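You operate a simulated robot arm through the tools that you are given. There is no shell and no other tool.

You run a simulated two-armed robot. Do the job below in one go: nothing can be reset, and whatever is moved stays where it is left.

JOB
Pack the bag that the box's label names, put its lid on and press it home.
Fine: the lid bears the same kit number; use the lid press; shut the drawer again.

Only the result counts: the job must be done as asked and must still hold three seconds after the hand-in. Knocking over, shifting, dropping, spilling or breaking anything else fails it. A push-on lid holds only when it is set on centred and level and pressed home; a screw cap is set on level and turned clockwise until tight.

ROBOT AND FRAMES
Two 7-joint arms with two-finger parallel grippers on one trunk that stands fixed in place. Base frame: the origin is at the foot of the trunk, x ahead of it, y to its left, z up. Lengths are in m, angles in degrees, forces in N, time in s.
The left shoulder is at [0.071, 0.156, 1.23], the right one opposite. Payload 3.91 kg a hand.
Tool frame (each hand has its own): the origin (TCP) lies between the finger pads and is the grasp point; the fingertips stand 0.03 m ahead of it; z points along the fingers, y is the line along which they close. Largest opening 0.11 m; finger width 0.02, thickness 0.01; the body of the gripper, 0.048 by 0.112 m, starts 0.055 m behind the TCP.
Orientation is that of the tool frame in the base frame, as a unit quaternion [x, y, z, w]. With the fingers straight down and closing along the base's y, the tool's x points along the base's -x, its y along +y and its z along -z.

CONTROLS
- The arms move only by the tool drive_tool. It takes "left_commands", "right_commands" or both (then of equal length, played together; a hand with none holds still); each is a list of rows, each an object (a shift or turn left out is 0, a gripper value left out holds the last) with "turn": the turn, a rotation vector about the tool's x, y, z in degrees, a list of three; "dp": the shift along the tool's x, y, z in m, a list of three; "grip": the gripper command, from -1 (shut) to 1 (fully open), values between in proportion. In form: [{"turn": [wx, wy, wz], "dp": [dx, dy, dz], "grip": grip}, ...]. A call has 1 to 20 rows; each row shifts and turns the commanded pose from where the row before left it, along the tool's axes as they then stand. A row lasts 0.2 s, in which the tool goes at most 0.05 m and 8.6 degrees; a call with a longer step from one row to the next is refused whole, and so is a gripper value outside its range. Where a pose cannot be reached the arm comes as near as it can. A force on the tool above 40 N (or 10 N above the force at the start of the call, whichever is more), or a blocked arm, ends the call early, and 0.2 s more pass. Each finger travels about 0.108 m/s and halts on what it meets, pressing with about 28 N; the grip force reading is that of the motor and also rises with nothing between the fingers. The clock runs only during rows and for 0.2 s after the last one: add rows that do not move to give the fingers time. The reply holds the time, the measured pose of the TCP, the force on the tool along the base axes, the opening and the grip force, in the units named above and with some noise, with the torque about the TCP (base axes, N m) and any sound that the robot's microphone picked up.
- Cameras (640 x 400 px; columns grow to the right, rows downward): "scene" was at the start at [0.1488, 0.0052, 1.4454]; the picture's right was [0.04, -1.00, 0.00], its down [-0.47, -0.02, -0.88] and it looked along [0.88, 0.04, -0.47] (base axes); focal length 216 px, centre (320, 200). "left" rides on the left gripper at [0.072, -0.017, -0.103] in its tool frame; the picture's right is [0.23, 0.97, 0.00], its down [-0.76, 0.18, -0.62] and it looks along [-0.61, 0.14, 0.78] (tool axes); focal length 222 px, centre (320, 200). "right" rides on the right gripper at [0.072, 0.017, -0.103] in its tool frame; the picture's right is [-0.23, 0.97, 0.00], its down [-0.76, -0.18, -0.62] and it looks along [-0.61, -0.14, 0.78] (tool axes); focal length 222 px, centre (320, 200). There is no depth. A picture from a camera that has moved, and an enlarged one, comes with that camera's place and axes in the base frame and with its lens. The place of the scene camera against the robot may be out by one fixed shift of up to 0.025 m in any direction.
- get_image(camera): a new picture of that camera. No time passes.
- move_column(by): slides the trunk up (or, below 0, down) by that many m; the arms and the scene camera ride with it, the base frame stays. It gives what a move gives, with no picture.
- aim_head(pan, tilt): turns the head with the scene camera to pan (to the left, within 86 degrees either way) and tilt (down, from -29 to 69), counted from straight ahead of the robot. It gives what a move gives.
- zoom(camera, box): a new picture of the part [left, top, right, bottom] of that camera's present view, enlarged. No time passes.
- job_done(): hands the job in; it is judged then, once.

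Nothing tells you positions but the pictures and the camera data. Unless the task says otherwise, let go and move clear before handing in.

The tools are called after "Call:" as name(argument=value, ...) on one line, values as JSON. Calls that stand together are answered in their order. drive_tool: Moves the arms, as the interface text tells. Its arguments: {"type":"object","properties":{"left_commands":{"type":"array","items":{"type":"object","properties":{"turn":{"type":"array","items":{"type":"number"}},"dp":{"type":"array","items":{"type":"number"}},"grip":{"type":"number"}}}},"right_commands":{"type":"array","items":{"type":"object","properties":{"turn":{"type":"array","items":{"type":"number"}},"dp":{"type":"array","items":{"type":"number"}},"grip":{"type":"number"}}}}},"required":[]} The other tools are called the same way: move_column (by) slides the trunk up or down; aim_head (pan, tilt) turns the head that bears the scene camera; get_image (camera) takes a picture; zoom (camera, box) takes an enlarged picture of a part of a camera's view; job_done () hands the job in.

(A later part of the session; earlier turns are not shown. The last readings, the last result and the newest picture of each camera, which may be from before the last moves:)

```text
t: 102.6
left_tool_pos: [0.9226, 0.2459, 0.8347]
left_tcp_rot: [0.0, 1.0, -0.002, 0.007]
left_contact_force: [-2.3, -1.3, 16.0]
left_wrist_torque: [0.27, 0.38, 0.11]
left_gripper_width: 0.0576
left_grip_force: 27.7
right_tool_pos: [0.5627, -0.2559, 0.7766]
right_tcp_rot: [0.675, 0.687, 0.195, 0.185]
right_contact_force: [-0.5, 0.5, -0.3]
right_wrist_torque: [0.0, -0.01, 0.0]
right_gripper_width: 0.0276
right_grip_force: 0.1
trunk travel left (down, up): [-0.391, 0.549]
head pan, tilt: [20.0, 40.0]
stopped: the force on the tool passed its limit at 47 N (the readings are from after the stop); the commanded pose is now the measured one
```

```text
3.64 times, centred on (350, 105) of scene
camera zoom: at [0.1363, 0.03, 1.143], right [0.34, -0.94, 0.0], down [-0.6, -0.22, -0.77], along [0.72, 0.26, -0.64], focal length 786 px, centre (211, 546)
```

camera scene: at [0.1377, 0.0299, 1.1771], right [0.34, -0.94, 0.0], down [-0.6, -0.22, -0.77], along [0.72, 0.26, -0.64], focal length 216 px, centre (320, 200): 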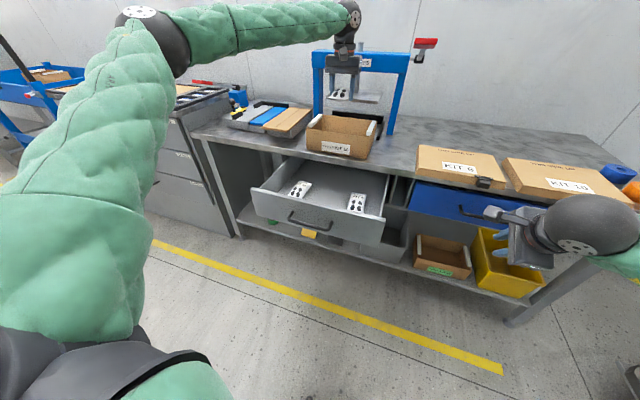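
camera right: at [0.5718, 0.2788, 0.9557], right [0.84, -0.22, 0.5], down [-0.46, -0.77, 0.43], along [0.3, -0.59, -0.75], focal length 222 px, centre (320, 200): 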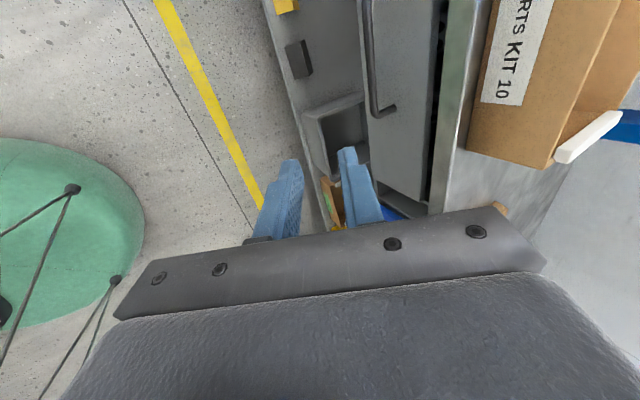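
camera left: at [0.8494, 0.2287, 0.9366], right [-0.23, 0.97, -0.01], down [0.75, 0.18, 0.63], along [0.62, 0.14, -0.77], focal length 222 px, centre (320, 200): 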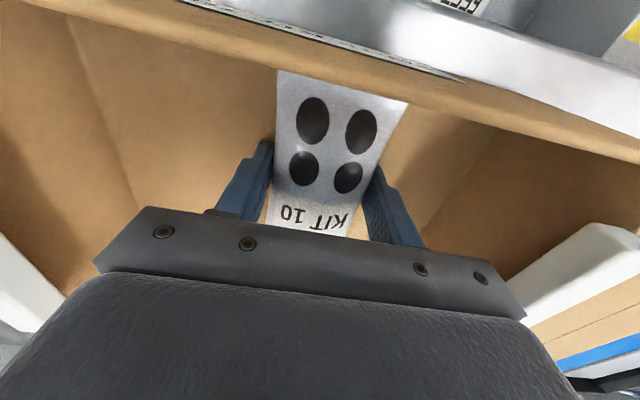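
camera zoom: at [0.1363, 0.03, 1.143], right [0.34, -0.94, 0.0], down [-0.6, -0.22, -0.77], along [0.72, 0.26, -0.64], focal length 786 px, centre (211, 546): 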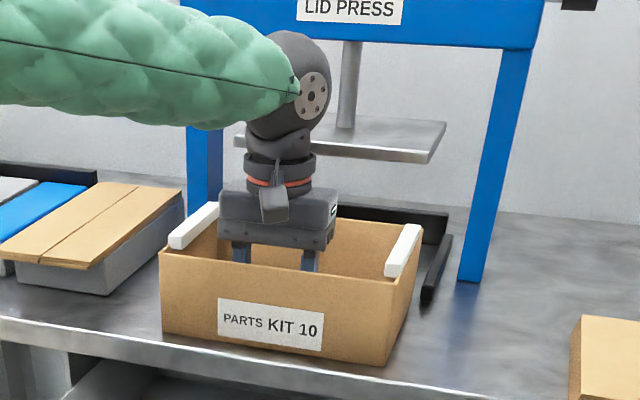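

The bag is resting on the box floor, so I'll open the fingers and rise.

Call:
drive_tool(left_commands=[{"grip": 0.1}, {"grip": 0.3}, {"grip": 0.5}, {}, {"dp": [0, 0, -0.02]}, {"dp": [0, 0, -0.03]}, {"dp": [0, 0, -0.04]}, {"dp": [0, 0, -0.04]}, {"dp": [0, 0, -0.04]}, {}])

Call:
get_image(camera="left")

Call:
zoom(camera="scene", box=[280, 50, 420, 160])

```text
t: 104.8
left_tool_pos: [0.9198, 0.2439, 1.0006]
left_tcp_rot: [-0.001, 1.0, -0.002, 0.006]
left_contact_force: [-0.7, -0.4, 0.4]
left_wrist_torque: [0.01, 0.01, 0.03]
left_gripper_width: 0.0825
left_grip_force: 0.1
right_tool_pos: [0.5636, -0.2563, 0.7759]
right_tcp_rot: [0.674, 0.688, 0.194, 0.185]
right_contact_force: [0.2, 0.3, -0.4]
right_wrist_torque: [0.02, -0.01, -0.04]
right_gripper_width: 0.0277
right_grip_force: 0.0
trunk travel left (down, up): [-0.391, 0.549]
head pan, tilt: [20.0, 40.0]
```

```text
taken
camera left: at [0.849, 0.2278, 1.1029], right [-0.23, 0.97, 0.0], down [0.75, 0.18, 0.63], along [0.61, 0.14, -0.78], focal length 222 px, centre (320, 200)
```

left: 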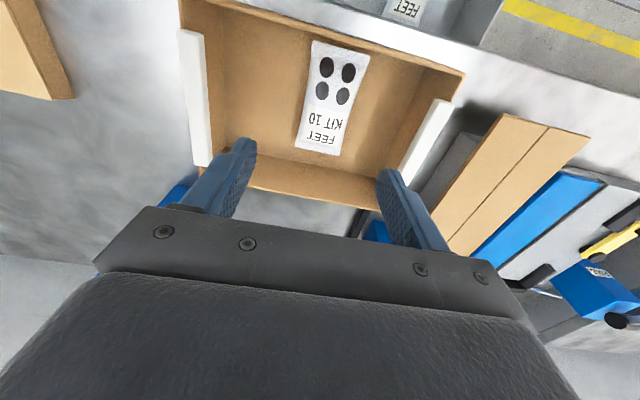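

```text
3.64 times, centred on (350, 105) of scene
camera zoom: at [0.1376, 0.0303, 1.1428], right [0.34, -0.94, 0.0], down [-0.6, -0.22, -0.77], along [0.72, 0.26, -0.64], focal length 786 px, centre (211, 546)
```

zoom: 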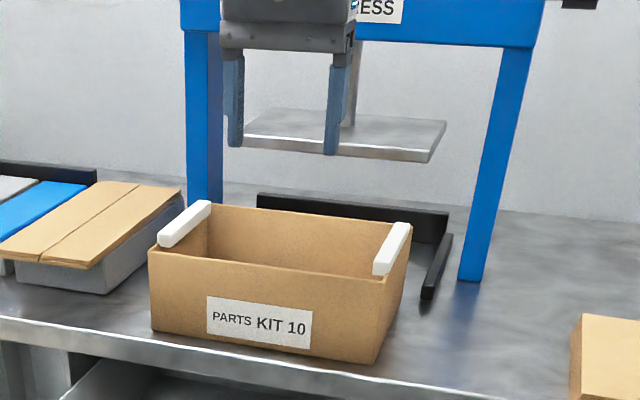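

The KIT 10 bag is in the box, and the box has shifted about 1 cm, which doesn't matter yet. I'll retract the left arm and use the right hand to shut the grey drawer.

Call:
drive_tool(left_commands=[{"dp": [0.01, 0, -0.04]}, {"dp": [0.03, 0, -0.03]}, {"dp": [0.045, 0, 0]}, {"dp": [0.045, 0, 0]}, {"dp": [0.045, 0, 0]}, {"dp": [0.045, 0, 0]}, {"dp": [0.03, 0.035, 0]}, {"dp": [0.03, 0.035, 0]}, {"dp": [0, 0.045, 0]}, {"dp": [0, 0.045, 0]}, {"dp": [0, 0.045, 0]}, {}])

Call:
move_column(by=0.25)

Call:
get_image(camera="scene")

Call:
get_image(camera="right")

```text
t: 107.4
left_tool_pos: [0.6384, 0.4512, 1.071]
left_tcp_rot: [-0.001, 1.0, -0.001, 0.005]
left_contact_force: [-0.4, 0.2, -0.6]
left_wrist_torque: [0.0, 0.0, 0.03]
left_gripper_width: 0.0826
left_grip_force: 0.2
right_tool_pos: [0.5621, -0.2561, 0.776]
right_tcp_rot: [0.675, 0.688, 0.194, 0.184]
right_contact_force: [-0.1, 0.0, -0.2]
right_wrist_torque: [0.02, -0.01, 0.01]
right_gripper_width: 0.0276
right_grip_force: 0.1
trunk travel left (down, up): [-0.391, 0.549]
head pan, tilt: [20.0, 40.0]
```

```text
t: 110.0
left_tool_pos: [0.6376, 0.4519, 1.32]
left_tcp_rot: [-0.001, 1.0, -0.001, 0.006]
left_contact_force: [0.1, 1.0, 0.3]
left_wrist_torque: [0.02, 0.01, -0.01]
left_gripper_width: 0.0823
left_grip_force: 0.1
right_tool_pos: [0.5639, -0.2552, 1.0252]
right_tcp_rot: [0.675, 0.687, 0.195, 0.185]
right_contact_force: [-0.6, -1.3, 0.9]
right_wrist_torque: [0.08, 0.0, 0.0]
right_gripper_width: 0.0277
right_grip_force: 0.1
trunk travel left (down, up): [-0.641, 0.299]
head pan, tilt: [20.0, 40.0]
```

```text
taken
camera scene: at [0.1376, 0.0304, 1.3928], right [0.34, -0.94, 0.0], down [-0.6, -0.22, -0.77], along [0.72, 0.26, -0.64], focal length 216 px, centre (320, 200)
```

scene: 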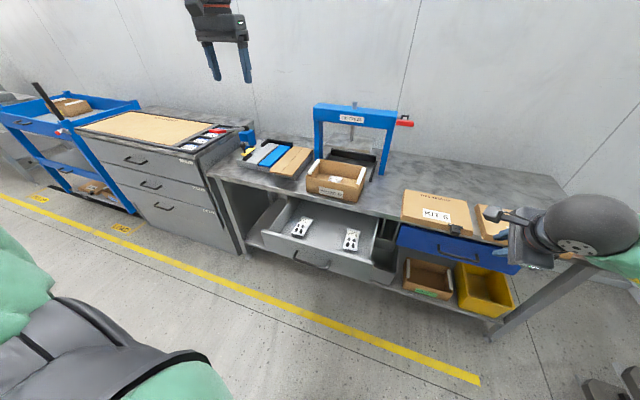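

```text
taken
camera right: at [0.5248, -0.1854, 1.123], right [0.84, -0.21, 0.5], down [-0.46, -0.77, 0.44], along [0.3, -0.59, -0.75], focal length 222 px, centre (320, 200)
```

right: 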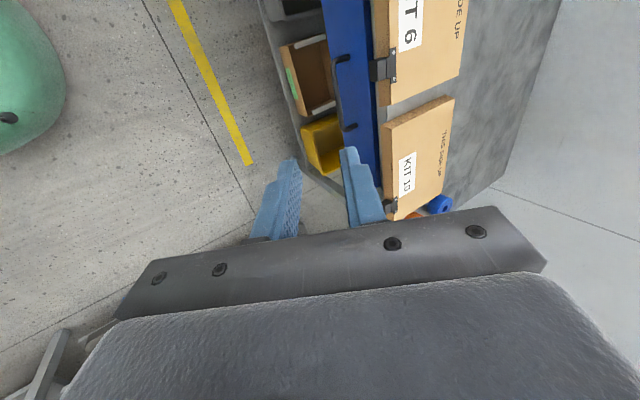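

Call:
drive_tool(right_commands=[{"dp": [0.0441, -0.01025, 0.00746], "grip": -1}, {"dp": [0.0441, -0.01025, 0.00746]}, {"dp": [0.0441, -0.01025, 0.00746]}, {"dp": [0.0441, -0.01025, 0.00746]}, {"dp": [0.0441, -0.01025, 0.00746]}, {"dp": [0.0441, -0.01025, 0.00746]}, {"dp": [0.0441, -0.01025, 0.00746]}, {"dp": [0.0441, -0.01025, 0.00746]}, {"dp": [0.0441, -0.01025, 0.00746]}, {"dp": [0.0441, -0.01025, 0.00746]}, {"dp": [0.0441, -0.01025, 0.00746]}, {}])

Call:
get_image(camera="right")

Call:
get_image(camera="scene")

```text
t: 112.6
left_tool_pos: [0.6384, 0.4504, 1.3201]
left_tcp_rot: [0.0, 1.0, -0.001, 0.006]
left_contact_force: [0.3, 0.1, 0.7]
left_wrist_torque: [0.02, -0.03, -0.01]
left_gripper_width: 0.0827
left_grip_force: 0.0
right_tool_pos: [0.5, 0.23, 0.9026]
right_tcp_rot: [0.675, 0.687, 0.195, 0.185]
right_contact_force: [-0.2, 0.0, -0.3]
right_wrist_torque: [0.0, 0.03, 0.01]
right_gripper_width: 0.0
right_grip_force: 28.2
trunk travel left (down, up): [-0.641, 0.299]
head pan, tilt: [20.0, 40.0]
```

```text
taken
camera right: at [0.4613, 0.3, 1.0006], right [0.84, -0.21, 0.5], down [-0.46, -0.77, 0.43], along [0.3, -0.59, -0.75], focal length 222 px, centre (320, 200)
```

right: 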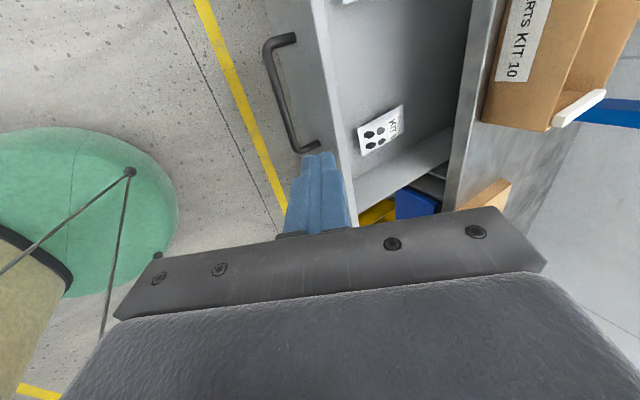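

```text
taken
camera scene: at [0.1376, 0.0292, 1.3929], right [0.34, -0.94, 0.0], down [-0.6, -0.22, -0.77], along [0.72, 0.26, -0.64], focal length 216 px, centre (320, 200)
```

scene: 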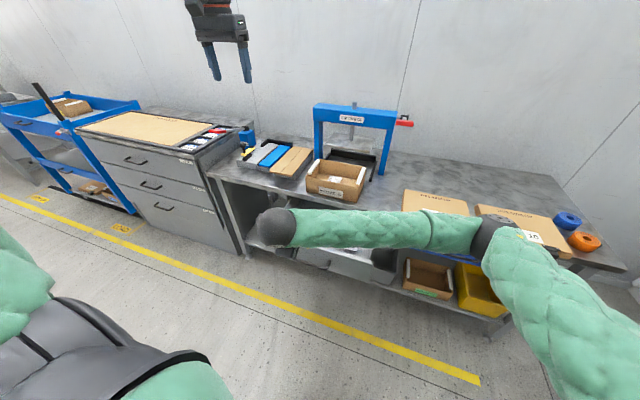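

Call:
drive_tool(right_commands=[{"dp": [0, -0.0198, 0.0347]}, {"dp": [0, -0.0198, 0.0347]}, {"dp": [0, -0.0198, 0.0347]}, {"dp": [0, -0.0198, 0.0347]}, {"dp": [0, -0.0198, 0.0347]}, {}])

Call:
get_image(camera="right")

```text
t: 114.0
left_tool_pos: [0.6381, 0.4512, 1.3208]
left_tcp_rot: [-0.001, 1.0, -0.002, 0.005]
left_contact_force: [1.0, -0.1, -0.1]
left_wrist_torque: [0.03, -0.03, 0.0]
left_gripper_width: 0.0826
left_grip_force: 0.1
right_tool_pos: [0.5064, 0.2287, 0.6992]
right_tcp_rot: [0.675, 0.687, 0.194, 0.184]
right_contact_force: [-0.7, -0.1, -0.8]
right_wrist_torque: [0.0, -0.02, 0.03]
right_gripper_width: 0.0
right_grip_force: 28.4
trunk travel left (down, up): [-0.641, 0.299]
head pan, tilt: [20.0, 40.0]
```

```text
taken
camera right: at [0.4669, 0.3005, 0.7977], right [0.84, -0.21, 0.5], down [-0.46, -0.77, 0.44], along [0.3, -0.59, -0.75], focal length 222 px, centre (320, 200)
```

right: 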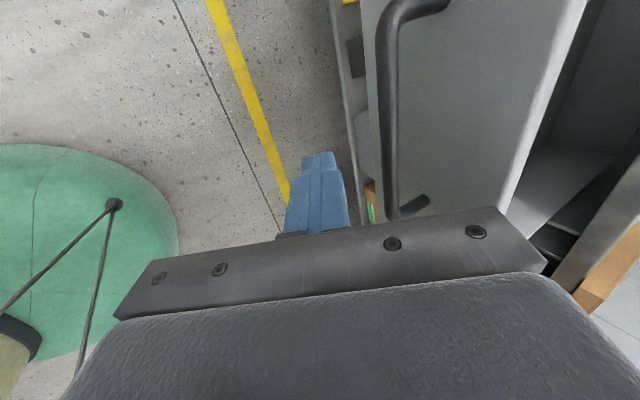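

Call:
drive_tool(right_commands=[{"dp": [-0.0004, 0.0171, 0.0103]}, {"dp": [-0.0004, 0.0171, 0.0103]}, {"dp": [-0.0004, 0.0171, 0.0103]}, {"dp": [-0.0004, 0.0171, 0.0103]}, {"dp": [-0.0004, 0.0171, 0.0103]}, {"dp": [-0.0004, 0.0171, 0.0103]}, {"dp": [-0.0004, 0.0171, 0.0103]}, {"dp": [-0.0004, 0.0171, 0.0103]}, {"dp": [-0.0004, 0.0171, 0.0103]}, {"dp": [-0.0004, 0.0171, 0.0103]}, {"dp": [-0.0004, 0.0171, 0.0103]}, {"dp": [-0.0002, 0.0086, 0.0052]}, {"dp": [-0.0002, 0.0086, 0.0052]}, {}])

Call:
get_image(camera="right")

```text
t: 117.0
left_tool_pos: [0.6388, 0.4516, 1.3204]
left_tcp_rot: [-0.001, 1.0, -0.003, 0.005]
left_contact_force: [-0.7, 0.7, 0.1]
left_wrist_torque: [-0.03, -0.03, 0.0]
left_gripper_width: 0.0824
left_grip_force: 0.2
right_tool_pos: [0.7458, 0.2311, 0.7015]
right_tcp_rot: [0.675, 0.687, 0.195, 0.185]
right_contact_force: [0.2, -1.1, -0.4]
right_wrist_torque: [0.01, -0.02, 0.03]
right_gripper_width: 0.0
right_grip_force: 27.6
trunk travel left (down, up): [-0.641, 0.299]
head pan, tilt: [20.0, 40.0]
```

```text
taken
camera right: at [0.707, 0.3017, 0.7991], right [0.84, -0.21, 0.5], down [-0.46, -0.77, 0.43], along [0.3, -0.59, -0.75], focal length 222 px, centre (320, 200)
```

right: 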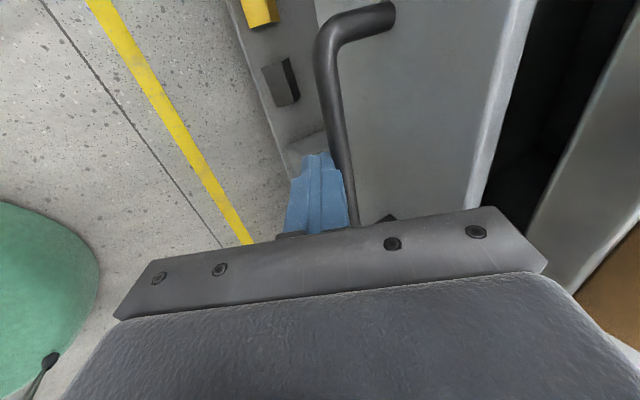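

Call:
drive_tool(right_commands=[{"dp": [-0.0002, 0.0086, 0.0052]}, {"dp": [-0.0002, 0.0086, 0.0052]}, {"dp": [-0.0001, 0.0064, 0.0039]}, {"dp": [-0.0001, 0.0064, 0.0039]}, {"dp": [-0.0001, 0.0064, 0.0039]}, {}])

```text
t: 118.0
left_tool_pos: [0.6396, 0.4522, 1.3196]
left_tcp_rot: [-0.001, 1.0, -0.002, 0.005]
left_contact_force: [0.7, -1.0, 0.1]
left_wrist_torque: [0.02, 0.01, -0.01]
left_gripper_width: 0.0824
left_grip_force: 0.2
right_tool_pos: [0.7731, 0.2338, 0.6969]
right_tcp_rot: [0.674, 0.69, 0.191, 0.183]
right_contact_force: [-13.1, -3.5, 2.1]
right_wrist_torque: [-0.09, 0.16, -0.18]
right_gripper_width: 0.0
right_grip_force: 27.8
trunk travel left (down, up): [-0.641, 0.299]
head pan, tilt: [20.0, 40.0]
stopped in row 5 (right hand): the force on the tool passed its limit at 48 N (the readings are from after the stop); the commanded pose is now the measured one
```

The drawer is against its stop. I'll back the hand away and check.

Call:
drive_tool(right_commands=[{"dp": [0.0005, -0.0257, -0.0155]}, {"dp": [0.0005, -0.0257, -0.0155]}, {"dp": [0, 0, -0.045]}, {"dp": [0, 0, -0.045]}, {"dp": [0, 0, -0.045]}, {"dp": [0, 0, -0.045]}, {"dp": [-0.045, 0, 0]}, {"dp": [-0.045, 0, 0]}, {"dp": [-0.045, 0, 0]}, {"dp": [-0.045, 0, 0]}, {"dp": [-0.045, 0, 0]}, {"dp": [-0.045, 0, 0]}, {"dp": [-0.045, 0, 0]}, {"dp": [-0.045, 0, 0]}, {"dp": [-0.045, 0, 0]}, {"dp": [-0.045, 0, 0]}, {}])

Call:
aim_head(pan=0, tilt=60)

Call:
get_image(camera="scene")

Call:
zoom(camera="scene", box=[200, 60, 340, 180])

Call:
get_image(camera="right")

```text
t: 121.6
left_tool_pos: [0.64, 0.4512, 1.3194]
left_tcp_rot: [-0.001, 1.0, -0.001, 0.005]
left_contact_force: [-0.3, -0.1, -0.2]
left_wrist_torque: [-0.02, 0.02, -0.01]
left_gripper_width: 0.0826
left_grip_force: 0.0
right_tool_pos: [0.6352, -0.2196, 0.8504]
right_tcp_rot: [0.674, 0.69, 0.191, 0.182]
right_contact_force: [0.5, 0.1, 0.1]
right_wrist_torque: [0.01, 0.02, -0.02]
right_gripper_width: 0.0
right_grip_force: 27.8
trunk travel left (down, up): [-0.641, 0.299]
head pan, tilt: [20.0, 40.0]
```

```text
t: 122.4
left_tool_pos: [0.6384, 0.4509, 1.3203]
left_tcp_rot: [0.0, 1.0, -0.002, 0.006]
left_contact_force: [-1.0, 0.4, 0.2]
left_wrist_torque: [-0.02, 0.02, 0.0]
left_gripper_width: 0.0824
left_grip_force: 0.0
right_tool_pos: [0.6341, -0.2206, 0.8514]
right_tcp_rot: [0.674, 0.689, 0.192, 0.183]
right_contact_force: [0.6, -1.1, 0.6]
right_wrist_torque: [0.03, 0.02, 0.04]
right_gripper_width: 0.0
right_grip_force: 28.4
trunk travel left (down, up): [-0.641, 0.299]
head pan, tilt: [0.0, 60.0]
```

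```text
taken
camera scene: at [0.1242, 0.0013, 1.3662], right [0.0, -1.0, 0.0], down [-0.87, 0.0, -0.5], along [0.5, 0.0, -0.87], focal length 216 px, centre (320, 200)
```

scene: 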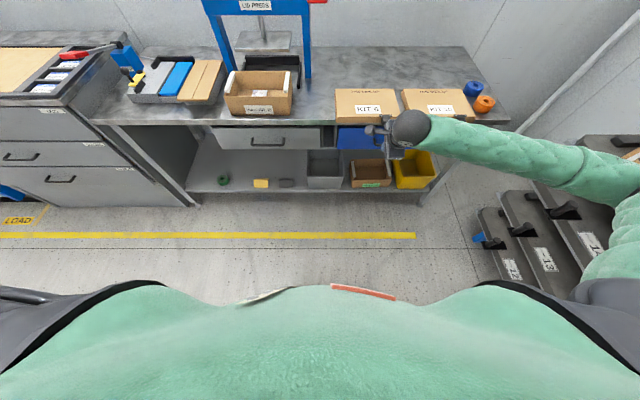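

```text
3.33 times, centred on (270, 120) of scene
camera zoom: at [0.1242, 0.0013, 1.3662], right [0.0, -1.0, 0.0], down [-0.87, 0.0, -0.5], along [0.5, 0.0, -0.87], focal length 720 px, centre (487, 467)
```

zoom: 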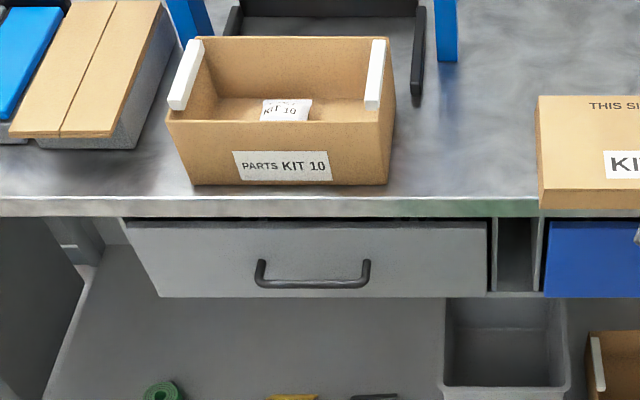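

```text
taken
camera right: at [0.5961, -0.1499, 0.9496], right [0.84, -0.21, 0.5], down [-0.45, -0.78, 0.44], along [0.29, -0.59, -0.75], focal length 222 px, centre (320, 200)
```

right: 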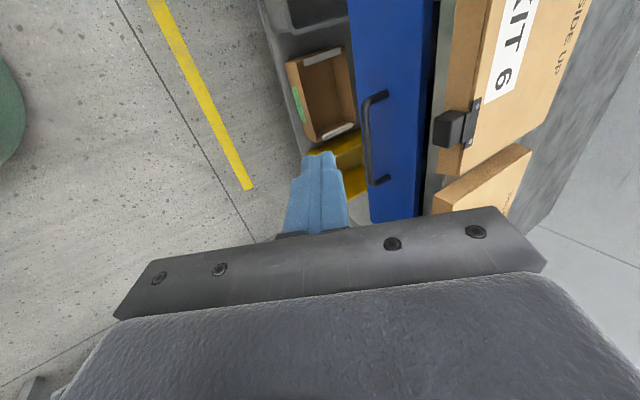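

Both drawers are shut. Now for the lid: I'll unroll the right hand so its fingers close sideways and look closely at the KIT 10 lid's tab.

Call:
drive_tool(right_commands=[{"dp": [0, 0, -0.04], "turn": [0, 0, -8.2]}, {"dp": [0, 0, -0.04], "turn": [0, 0, -8.2]}, {"turn": [0, 0, -8.2]}, {"turn": [0, 0, -8.2]}, {"turn": [0, 0, -8.2]}, {"turn": [0, 0, -8.2]}, {"turn": [0, 0, -8.2]}, {"turn": [0, 0, -8.2]}, {"turn": [0, 0, -8.2]}, {"turn": [0, 0, -8.2]}, {"turn": [0, 0, -8]}, {"dp": [0, -0.045, 0]}, {"dp": [0, -0.045, 0]}, {"dp": [0, -0.045, 0]}, {"dp": [0, -0.045, 0]}, {"dp": [0, -0.045, 0]}, {"dp": [0, -0.045, 0]}, {}])

Call:
get_image(camera="right")

Call:
get_image(camera="scene")

```text
t: 126.2
left_tool_pos: [0.6397, 0.4526, 1.3203]
left_tcp_rot: [-0.001, 1.0, -0.001, 0.005]
left_contact_force: [0.1, -0.7, -0.8]
left_wrist_torque: [-0.02, -0.02, 0.0]
left_gripper_width: 0.0825
left_grip_force: 0.1
right_tool_pos: [0.5972, -0.492, 0.9168]
right_tcp_rot: [-0.011, 0.964, 0.008, 0.266]
right_contact_force: [-1.3, -1.1, 0.0]
right_wrist_torque: [0.0, 0.0, -0.01]
right_gripper_width: 0.0
right_grip_force: 28.1
trunk travel left (down, up): [-0.641, 0.299]
head pan, tilt: [0.0, 60.0]
```

```text
taken
camera right: at [0.4828, -0.4791, 0.9702], right [0.17, 0.98, 0.12], down [0.34, -0.18, 0.92], along [0.92, -0.12, -0.36], focal length 222 px, centre (320, 200)
```

right: 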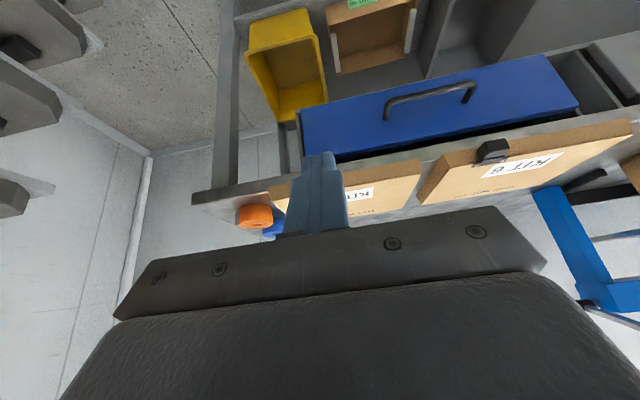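

```text
taken
camera scene: at [0.1246, 0.0015, 1.3661], right [0.0, -1.0, 0.0], down [-0.87, 0.0, -0.5], along [0.5, 0.0, -0.87], focal length 216 px, centre (320, 200)
```

scene: 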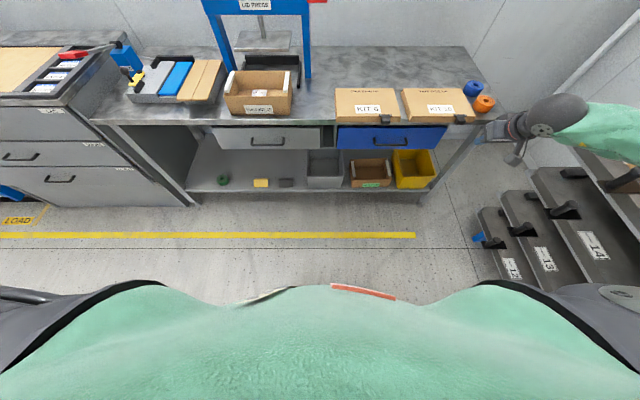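

Call:
drive_tool(right_commands=[{"turn": [0, 7.75, 0], "grip": 0.6}, {"turn": [0, 7.75, 0]}, {"turn": [0, 7.75, 0]}, {"turn": [0, 7.75, 0]}, {"dp": [-0.035, -0.01, -0.03]}, {"dp": [-0.035, -0.01, -0.03]}, {"dp": [-0.03, -0.01, -0.03]}, {}])

Call:
get_image(camera="right")

Call:
zoom(camera="right", box=[220, 80, 420, 220])

```text
t: 128.0
left_tool_pos: [0.6372, 0.4514, 1.3202]
left_tcp_rot: [-0.001, 1.0, -0.002, 0.005]
left_contact_force: [0.2, 0.3, 0.9]
left_wrist_torque: [0.02, 0.02, 0.01]
left_gripper_width: 0.0828
left_grip_force: 0.0
right_tool_pos: [0.698, -0.5193, 1.0058]
right_tcp_rot: [-0.012, 1.0, 0.004, -0.002]
right_contact_force: [-0.5, 0.5, -0.1]
right_wrist_torque: [0.01, -0.03, 0.01]
right_gripper_width: 0.088
right_grip_force: 0.1
trunk travel left (down, up): [-0.641, 0.299]
head pan, tilt: [0.0, 60.0]
```

```text
taken
camera right: at [0.6269, -0.5051, 1.1096], right [0.2, 0.98, 0.01], down [0.77, -0.16, 0.62], along [0.61, -0.12, -0.79], focal length 222 px, centre (320, 200)
```

right: 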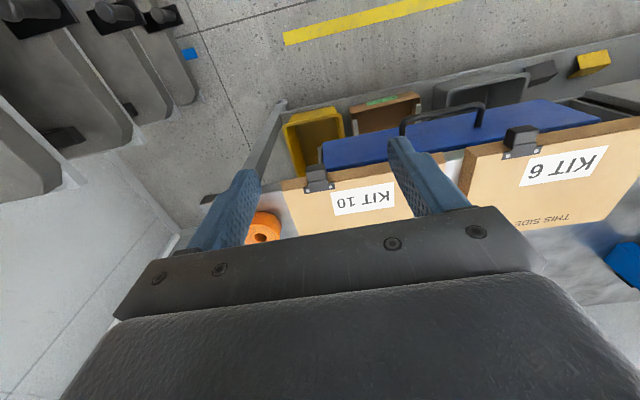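

```text
2.86 times, centred on (320, 150) of right
camera zoom: at [0.6269, -0.5051, 1.1096], right [0.2, 0.98, 0.01], down [0.77, -0.16, 0.62], along [0.61, -0.12, -0.79], focal length 635 px, centre (320, 343)
```

zoom: 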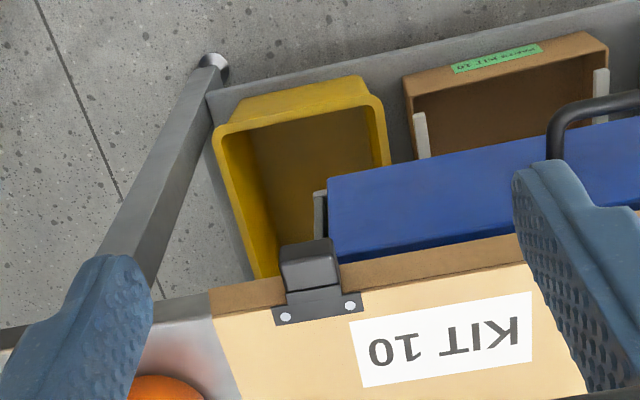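

Call:
zoom(camera="right", box=[285, 145, 355, 205])

Call:
zoom(camera="scene", box=[395, 75, 495, 135])

```text
6.67 times, centred on (320, 175) of right
camera zoom: at [0.6269, -0.5051, 1.1096], right [0.2, 0.98, 0.01], down [0.77, -0.16, 0.62], along [0.61, -0.12, -0.79], focal length 1481 px, centre (320, 367)
```

zoom: 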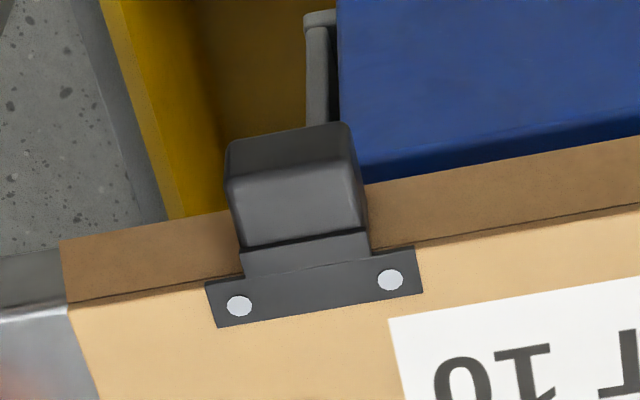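

```text
6.40 times, centred on (445, 105) of scene
camera zoom: at [0.1236, 0.001, 1.3662], right [0.0, -1.0, 0.0], down [-0.87, 0.0, -0.5], along [0.5, 0.0, -0.87], focal length 1383 px, centre (-480, 808)
```

zoom: 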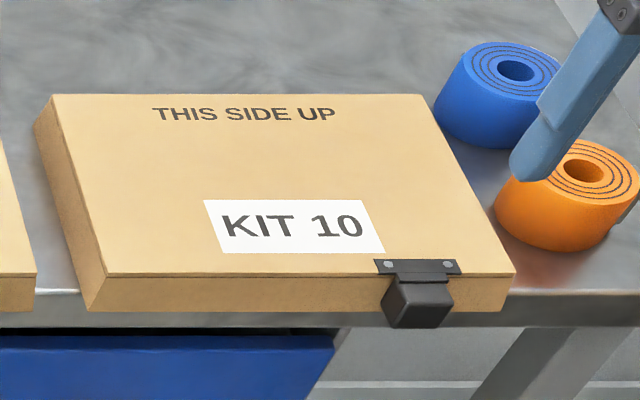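

Call:
drive_tool(right_commands=[{"dp": [0.02, -0.02, 0.035], "turn": [0, 0, -1.4]}, {"dp": [0.02, -0.02, 0.035]}, {"dp": [0.02, 0, 0.03]}, {}])

Call:
zoom(camera="right", box=[270, 120, 410, 240])

```text
t: 129.0
left_tool_pos: [0.6383, 0.451, 1.3209]
left_tcp_rot: [-0.001, 1.0, -0.002, 0.005]
left_contact_force: [0.5, -0.7, -0.3]
left_wrist_torque: [0.03, 0.03, 0.01]
left_gripper_width: 0.0825
left_grip_force: 0.0
right_tool_pos: [0.6426, -0.5602, 0.9038]
right_tcp_rot: [-0.025, 1.0, 0.005, -0.001]
right_contact_force: [0.1, 0.5, -0.9]
right_wrist_torque: [-0.02, -0.02, -0.03]
right_gripper_width: 0.0881
right_grip_force: 0.1
trunk travel left (down, up): [-0.641, 0.299]
head pan, tilt: [0.0, 60.0]
```

```text
3.33 times, centred on (340, 180) of right
camera zoom: at [0.5702, -0.5493, 1.009], right [0.18, 0.98, 0.01], down [0.77, -0.15, 0.62], along [0.61, -0.11, -0.79], focal length 740 px, centre (253, 267)
```

zoom: 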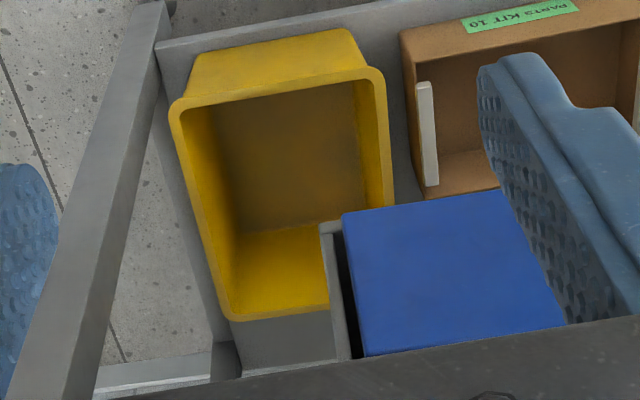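

Call:
drive_tool(right_commands=[{"dp": [-0.03, 0.015, 0], "turn": [0, 0, 2.8]}, {"dp": [-0.03, 0.015, 0]}, {"dp": [-0.03, 0, 0]}, {}])

Call:
get_image(camera="right")

Call:
zoom(camera="right", box=[250, 60, 390, 180])

```text
t: 130.0
left_tool_pos: [0.6383, 0.4521, 1.3213]
left_tcp_rot: [-0.002, 1.0, -0.001, 0.005]
left_contact_force: [0.0, 0.3, 0.6]
left_wrist_torque: [-0.03, -0.02, 0.03]
left_gripper_width: 0.0824
left_grip_force: 0.1
right_tool_pos: [0.7305, -0.5297, 0.9071]
right_tcp_rot: [0.0, 1.0, 0.003, -0.002]
right_contact_force: [-0.3, -0.3, 0.2]
right_wrist_torque: [-0.02, 0.0, -0.03]
right_gripper_width: 0.088
right_grip_force: 0.1
trunk travel left (down, up): [-0.641, 0.299]
head pan, tilt: [0.0, 60.0]
```

```text
taken
camera right: at [0.6596, -0.5148, 1.0116], right [0.23, 0.97, 0.01], down [0.76, -0.18, 0.62], along [0.6, -0.14, -0.79], focal length 222 px, centre (320, 200)
```

right: 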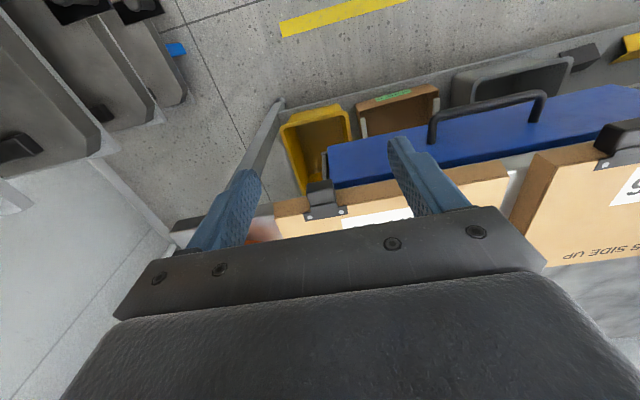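

```text
3.33 times, centred on (320, 120) of right
camera zoom: at [0.6596, -0.5148, 1.0116], right [0.23, 0.97, 0.01], down [0.76, -0.18, 0.62], along [0.6, -0.14, -0.79], focal length 740 px, centre (320, 467)
```

zoom: 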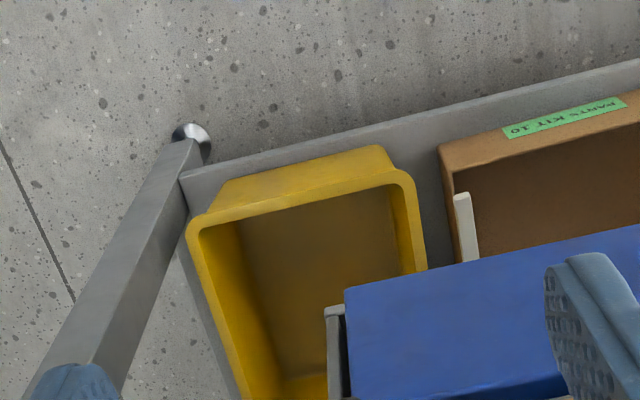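

Call:
zoom(camera="right", box=[270, 160, 370, 240])

```text
5.00 times, centred on (320, 200) of right
camera zoom: at [0.6596, -0.5148, 1.0116], right [0.23, 0.97, 0.01], down [0.76, -0.18, 0.62], along [0.6, -0.14, -0.79], focal length 1111 px, centre (320, 200)
```

zoom: 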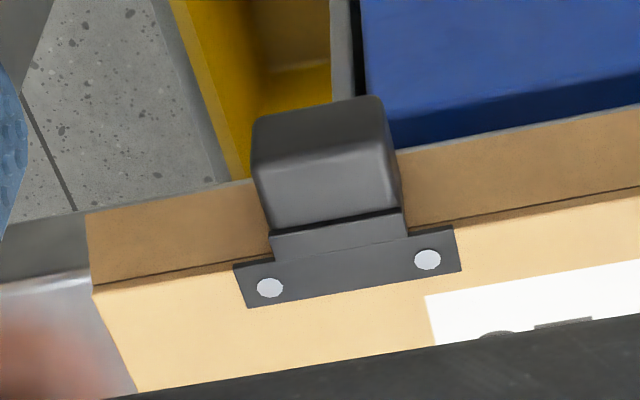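

The KIT 10 lid's tab block is about x 0.79–0.817, y −0.558 to −0.531, z 0.80–0.826, with the lid top at about 0.828. I'll move directly above it with the fingers partly open.

Call:
drive_tool(right_commands=[{"dp": [-0.033, -0.0075, 0.01], "grip": 0.09}, {"dp": [-0.0335, -0.0075, 0.01]}, {}, {}])

Call:
get_image(camera="right")

Call:
zoom(camera="scene", box=[395, 75, 495, 135])

```text
t: 131.0
left_tool_pos: [0.6387, 0.4526, 1.3206]
left_tcp_rot: [0.0, 1.0, -0.002, 0.005]
left_contact_force: [0.4, 0.7, 0.1]
left_wrist_torque: [0.01, 0.0, -0.01]
left_gripper_width: 0.0823
left_grip_force: 0.0
right_tool_pos: [0.7962, -0.5483, 0.8862]
right_tcp_rot: [0.0, 1.0, 0.004, -0.003]
right_contact_force: [-1.1, -0.2, -0.1]
right_wrist_torque: [0.02, 0.02, -0.01]
right_gripper_width: 0.0598
right_grip_force: 0.1
trunk travel left (down, up): [-0.641, 0.299]
head pan, tilt: [0.0, 60.0]
```

```text
taken
camera right: at [0.7261, -0.5329, 0.9893], right [0.23, 0.97, 0.01], down [0.76, -0.18, 0.62], along [0.6, -0.14, -0.79], focal length 222 px, centre (320, 200)
```

right: 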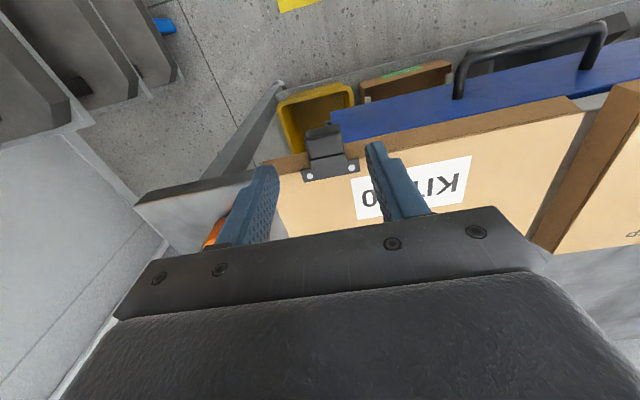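

```text
6.40 times, centred on (445, 105) of scene
camera zoom: at [0.1248, 0.0014, 1.3661], right [0.0, -1.0, 0.0], down [-0.87, 0.0, -0.5], along [0.5, 0.0, -0.87], focal length 1383 px, centre (-480, 808)
```

zoom: 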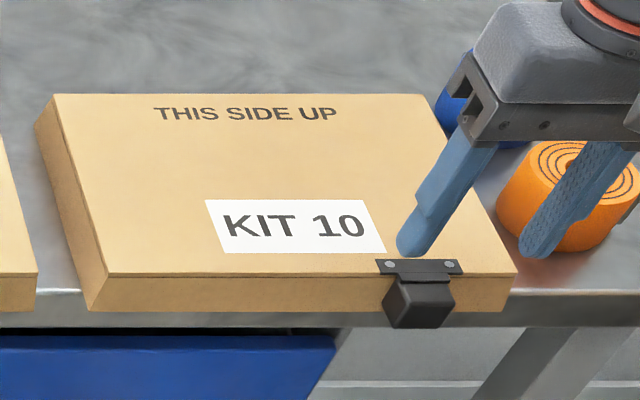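

Call:
zoom(camera="right", box=[270, 100, 370, 180])

```text
5.00 times, centred on (320, 140) of right
camera zoom: at [0.7261, -0.5329, 0.9893], right [0.23, 0.97, 0.01], down [0.76, -0.18, 0.62], along [0.6, -0.14, -0.79], focal length 1111 px, centre (320, 500)
```

zoom: 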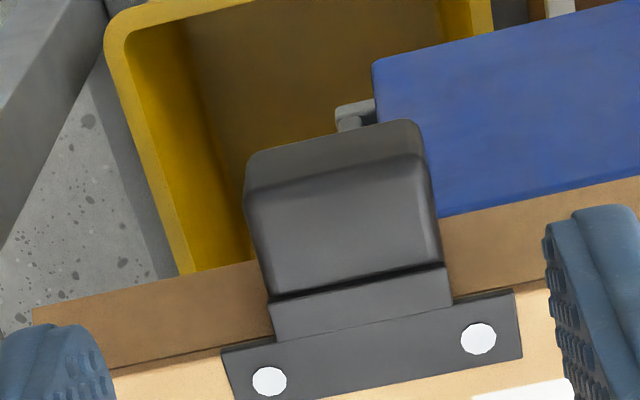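

Call:
drive_tool(right_commands=[{"dp": [0, 0.004, 0.03]}, {"dp": [0, 0, 0.03]}, {"dp": [0, 0, 0.012]}, {}])

Call:
zoom(camera="right", box=[240, 120, 400, 240])

Call:
zoom(camera="scene", box=[395, 75, 495, 135])

```text
t: 132.0
left_tool_pos: [0.6383, 0.4503, 1.3202]
left_tcp_rot: [-0.001, 1.0, -0.002, 0.005]
left_contact_force: [-0.4, 0.2, -0.1]
left_wrist_torque: [0.02, 0.0, 0.0]
left_gripper_width: 0.0825
left_grip_force: 0.1
right_tool_pos: [0.7961, -0.5427, 0.8135]
right_tcp_rot: [0.0, 1.0, 0.003, -0.001]
right_contact_force: [-0.2, -0.4, 0.0]
right_wrist_torque: [-0.02, -0.03, -0.02]
right_gripper_width: 0.0598
right_grip_force: 0.0
trunk travel left (down, up): [-0.641, 0.299]
head pan, tilt: [0.0, 60.0]
```

```text
3.33 times, centred on (320, 180) of right
camera zoom: at [0.7256, -0.527, 0.9171], right [0.23, 0.97, 0.01], down [0.76, -0.18, 0.62], along [0.6, -0.14, -0.79], focal length 740 px, centre (320, 267)
```

zoom: 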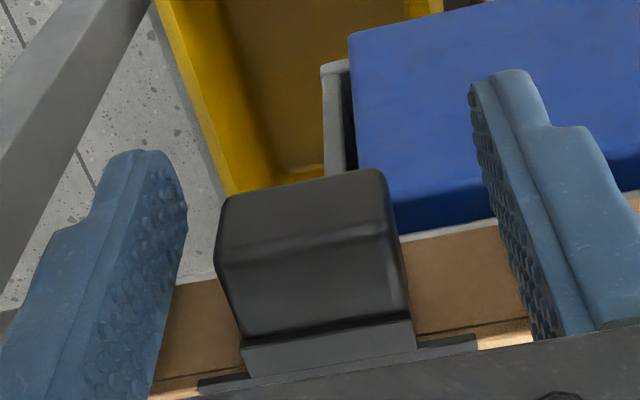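

```text
6.40 times, centred on (445, 105) of scene
camera zoom: at [0.1244, 0.0012, 1.3661], right [0.0, -1.0, 0.0], down [-0.87, 0.0, -0.5], along [0.5, 0.0, -0.87], focal length 1383 px, centre (-480, 808)
```

zoom: 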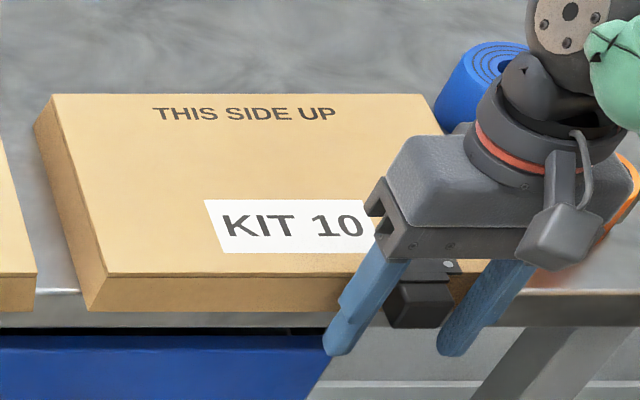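

Call:
drive_tool(right_commands=[{"grip": -0.2}, {"grip": -0.6}, {"grip": -1}, {}, {}])

Call:
zoom(camera="scene", box=[395, 75, 495, 135])

```text
t: 133.2
left_tool_pos: [0.638, 0.4502, 1.3208]
left_tcp_rot: [-0.001, 1.0, -0.002, 0.005]
left_contact_force: [0.3, -0.2, 0.2]
left_wrist_torque: [-0.02, -0.03, 0.0]
left_gripper_width: 0.0825
left_grip_force: 0.2
right_tool_pos: [0.7963, -0.5426, 0.8137]
right_tcp_rot: [0.001, 1.0, 0.003, -0.001]
right_contact_force: [0.0, -0.8, 1.1]
right_wrist_torque: [-0.19, -0.03, -0.03]
right_gripper_width: 0.0298
right_grip_force: 27.6
trunk travel left (down, up): [-0.641, 0.299]
head pan, tilt: [0.0, 60.0]
```

```text
6.40 times, centred on (445, 105) of scene
camera zoom: at [0.1242, 0.0013, 1.3662], right [0.0, -1.0, 0.0], down [-0.87, 0.0, -0.5], along [0.5, 0.0, -0.87], focal length 1383 px, centre (-480, 808)
```

zoom: 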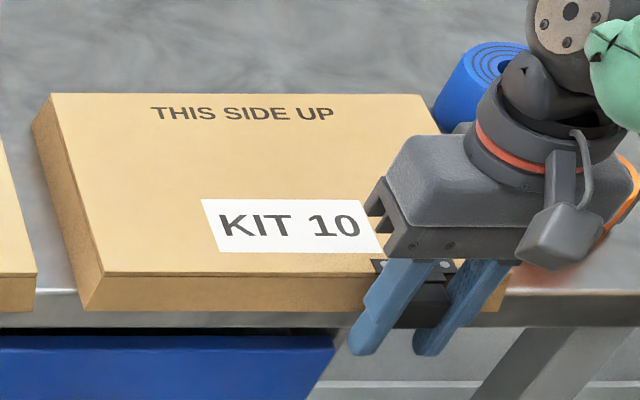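

Call:
drive_tool(right_commands=[{"dp": [0, 0, -0.01]}, {"dp": [0, 0, -0.01]}, {"dp": [0, 0, -0.01]}, {}, {}])

Call:
zoom(camera="scene", box=[380, 65, 500, 140])

Call:
get_image(camera="right")

```text
t: 134.4
left_tool_pos: [0.6386, 0.452, 1.3201]
left_tcp_rot: [-0.001, 1.0, -0.001, 0.005]
left_contact_force: [0.3, 0.1, -0.1]
left_wrist_torque: [-0.01, 0.0, -0.02]
left_gripper_width: 0.0825
left_grip_force: 0.1
right_tool_pos: [0.7967, -0.5407, 0.8429]
right_tcp_rot: [0.0, 1.0, 0.005, -0.003]
right_contact_force: [0.3, 0.1, -0.9]
right_wrist_torque: [-0.07, 0.08, 0.01]
right_gripper_width: 0.0297
right_grip_force: 27.8
trunk travel left (down, up): [-0.641, 0.299]
head pan, tilt: [0.0, 60.0]
```

```text
5.33 times, centred on (440, 102) of scene
camera zoom: at [0.1244, 0.0012, 1.3661], right [0.0, -1.0, 0.0], down [-0.87, 0.0, -0.5], along [0.5, 0.0, -0.87], focal length 1153 px, centre (-320, 720)
```

zoom: 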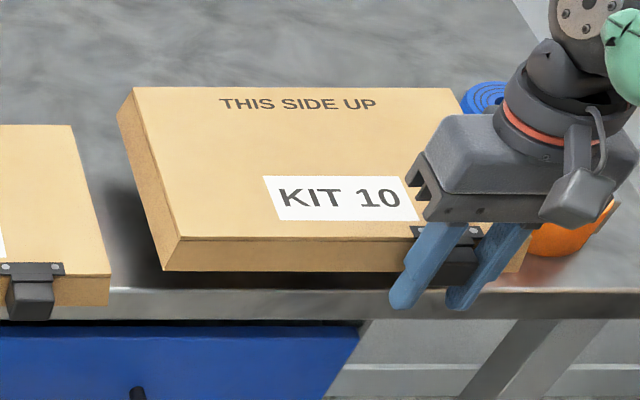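

```text
taken
camera right: at [0.7261, -0.5257, 0.9476], right [0.23, 0.97, 0.01], down [0.76, -0.18, 0.62], along [0.6, -0.14, -0.79], focal length 222 px, centre (320, 200)
```

right: 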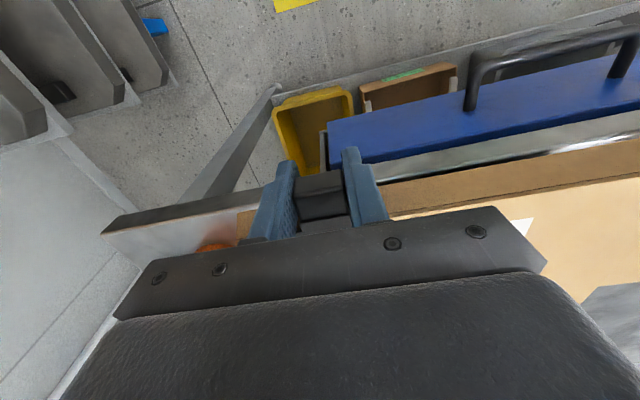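

The lid is light and hanging level. Before carrying it over, I'll use the left camera to re-measure the shifted box.

Call:
drive_tool(left_commands=[{"dp": [0, -0.045, 0], "grip": 1}, {"dp": [0, -0.045, 0]}, {"dp": [0, -0.045, 0]}, {"dp": [0, -0.045, 0]}, {"dp": [0, -0.025, 0]}, {}])

Call:
get_image(camera="left")

Call:
zoom(camera="left", box=[240, 100, 400, 200])

```text
t: 135.8
left_tool_pos: [0.6383, 0.2471, 1.3207]
left_tcp_rot: [-0.001, 1.0, -0.001, 0.006]
left_contact_force: [-0.6, 0.1, -0.6]
left_wrist_torque: [-0.01, -0.02, 0.02]
left_gripper_width: 0.1103
left_grip_force: 0.3
right_tool_pos: [0.7959, -0.5424, 0.8438]
right_tcp_rot: [0.0, 1.0, 0.004, -0.001]
right_contact_force: [-0.2, 0.9, -1.3]
right_wrist_torque: [-0.07, 0.06, 0.01]
right_gripper_width: 0.0296
right_grip_force: 27.7
trunk travel left (down, up): [-0.641, 0.299]
head pan, tilt: [0.0, 60.0]
```

```text
taken
camera left: at [0.5663, 0.231, 1.4223], right [-0.23, 0.97, -0.01], down [0.75, 0.18, 0.63], along [0.61, 0.14, -0.78], focal length 222 px, centre (320, 200)
```

left: 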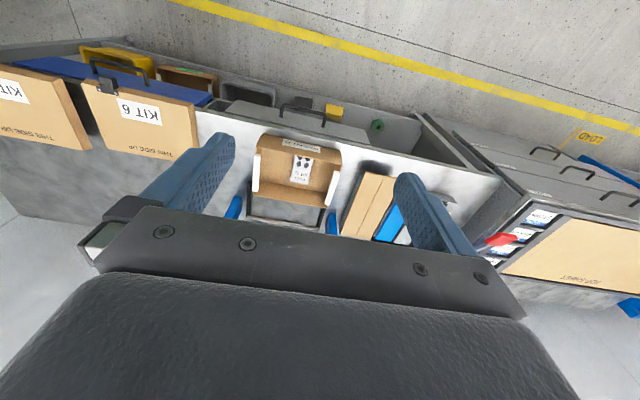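

```text
4.00 times, centred on (320, 150) of left
camera zoom: at [0.5663, 0.231, 1.4223], right [-0.23, 0.97, -0.01], down [0.75, 0.18, 0.63], along [0.61, 0.14, -0.78], focal length 888 px, centre (320, 400)
```

zoom: 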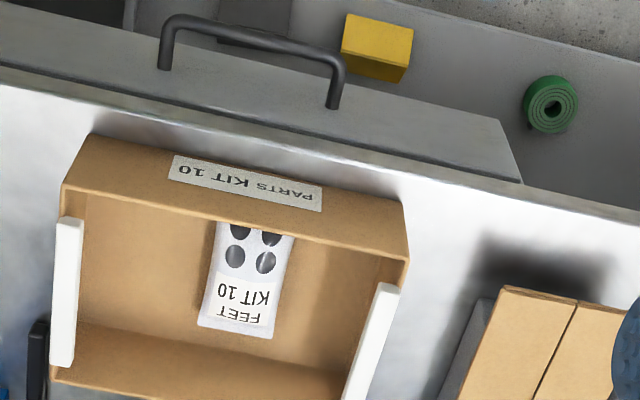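

Call:
drive_tool(left_commands=[{"dp": [0, 0.045, 0], "grip": -1}, {"dp": [0, 0.045, 0]}, {"dp": [0, 0.045, 0]}, {"dp": [0, 0.045, 0]}, {"dp": [0, 0.045, 0]}, {}, {}, {}, {}], right_commands=[{"dp": [0, 0, -0.035]}, {"dp": [0, 0, -0.035]}, {"dp": [0, 0, -0.035]}, {"dp": [0, 0, -0.035]}, {"dp": [0.036, 0, 0]}, {"dp": [0.036, 0, 0]}, {"dp": [0.036, 0, 0]}, {"dp": [0.036, 0, 0]}, {}])

Call:
drive_tool(right_commands=[{"dp": [0, 0.03, 0]}, {"dp": [0, 0.04, 0]}, {"dp": [0, 0.04, 0]}, {"dp": [0, 0.04, 0]}, {"dp": [0, 0.04, 0]}, {"dp": [0, 0.04, 0]}, {"dp": [0, 0.04, 0]}, {"dp": [0, 0.04, 0]}, {"dp": [0, 0.04, 0]}, {"dp": [0, 0.04, 0]}, {"dp": [0, 0.04, 0]}, {"dp": [0, 0.04, 0]}, {"dp": [0, 0.04, 0]}, {"dp": [0, 0.04, 0]}, {}])

Call:
get_image(camera="scene")

Call:
get_image(camera="left")

```text
t: 137.8
left_tool_pos: [0.6424, 0.4716, 1.3198]
left_tcp_rot: [-0.001, 1.0, -0.002, 0.005]
left_contact_force: [0.7, -0.4, 0.0]
left_wrist_torque: [0.0, 0.04, 0.03]
left_gripper_width: 0.0001
left_grip_force: 27.0
right_tool_pos: [0.6535, -0.5439, 0.9835]
right_tcp_rot: [0.0, 1.0, 0.004, -0.002]
right_contact_force: [0.6, -0.8, -0.9]
right_wrist_torque: [0.0, 0.12, -0.01]
right_gripper_width: 0.0294
right_grip_force: 28.1
trunk travel left (down, up): [-0.641, 0.299]
head pan, tilt: [0.0, 60.0]
```

```text
t: 141.0
left_tool_pos: [0.6403, 0.4697, 1.3198]
left_tcp_rot: [-0.001, 1.0, -0.001, 0.005]
left_contact_force: [-0.7, 0.1, 0.0]
left_wrist_torque: [0.02, 0.0, 0.01]
left_gripper_width: 0.0001
left_grip_force: 28.1
right_tool_pos: [0.6533, 0.0068, 0.9883]
right_tcp_rot: [0.0, 1.0, 0.004, -0.003]
right_contact_force: [0.3, -0.6, -1.6]
right_wrist_torque: [-0.01, 0.07, 0.02]
right_gripper_width: 0.0294
right_grip_force: 29.0
trunk travel left (down, up): [-0.641, 0.299]
head pan, tilt: [0.0, 60.0]
```

```text
taken
camera scene: at [0.1242, 0.0003, 1.3662], right [0.0, -1.0, 0.0], down [-0.87, 0.0, -0.5], along [0.5, 0.0, -0.87], focal length 216 px, centre (320, 200)
```

scene: 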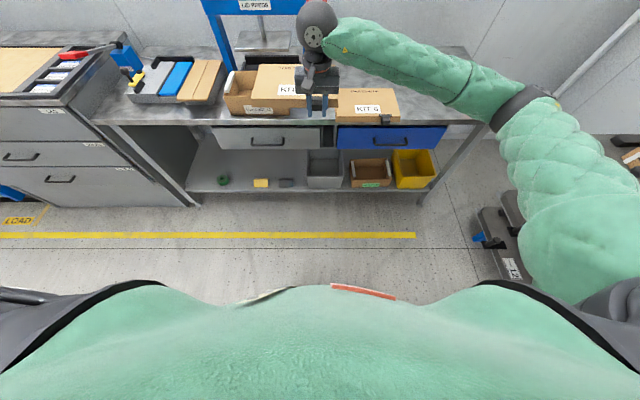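

```text
taken
camera left: at [0.569, 0.4527, 1.4219], right [-0.23, 0.97, 0.0], down [0.75, 0.18, 0.63], along [0.61, 0.14, -0.78], focal length 222 px, centre (320, 200)
```

left: 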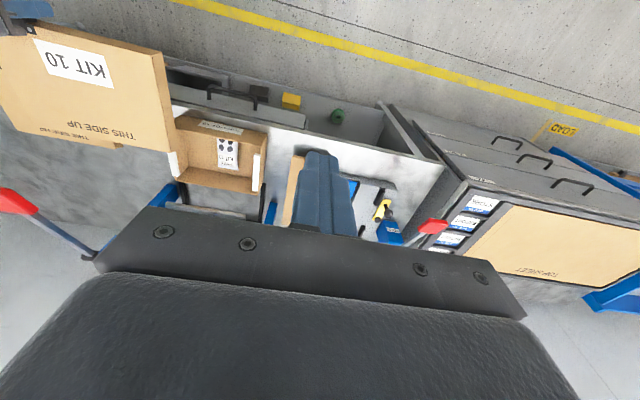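

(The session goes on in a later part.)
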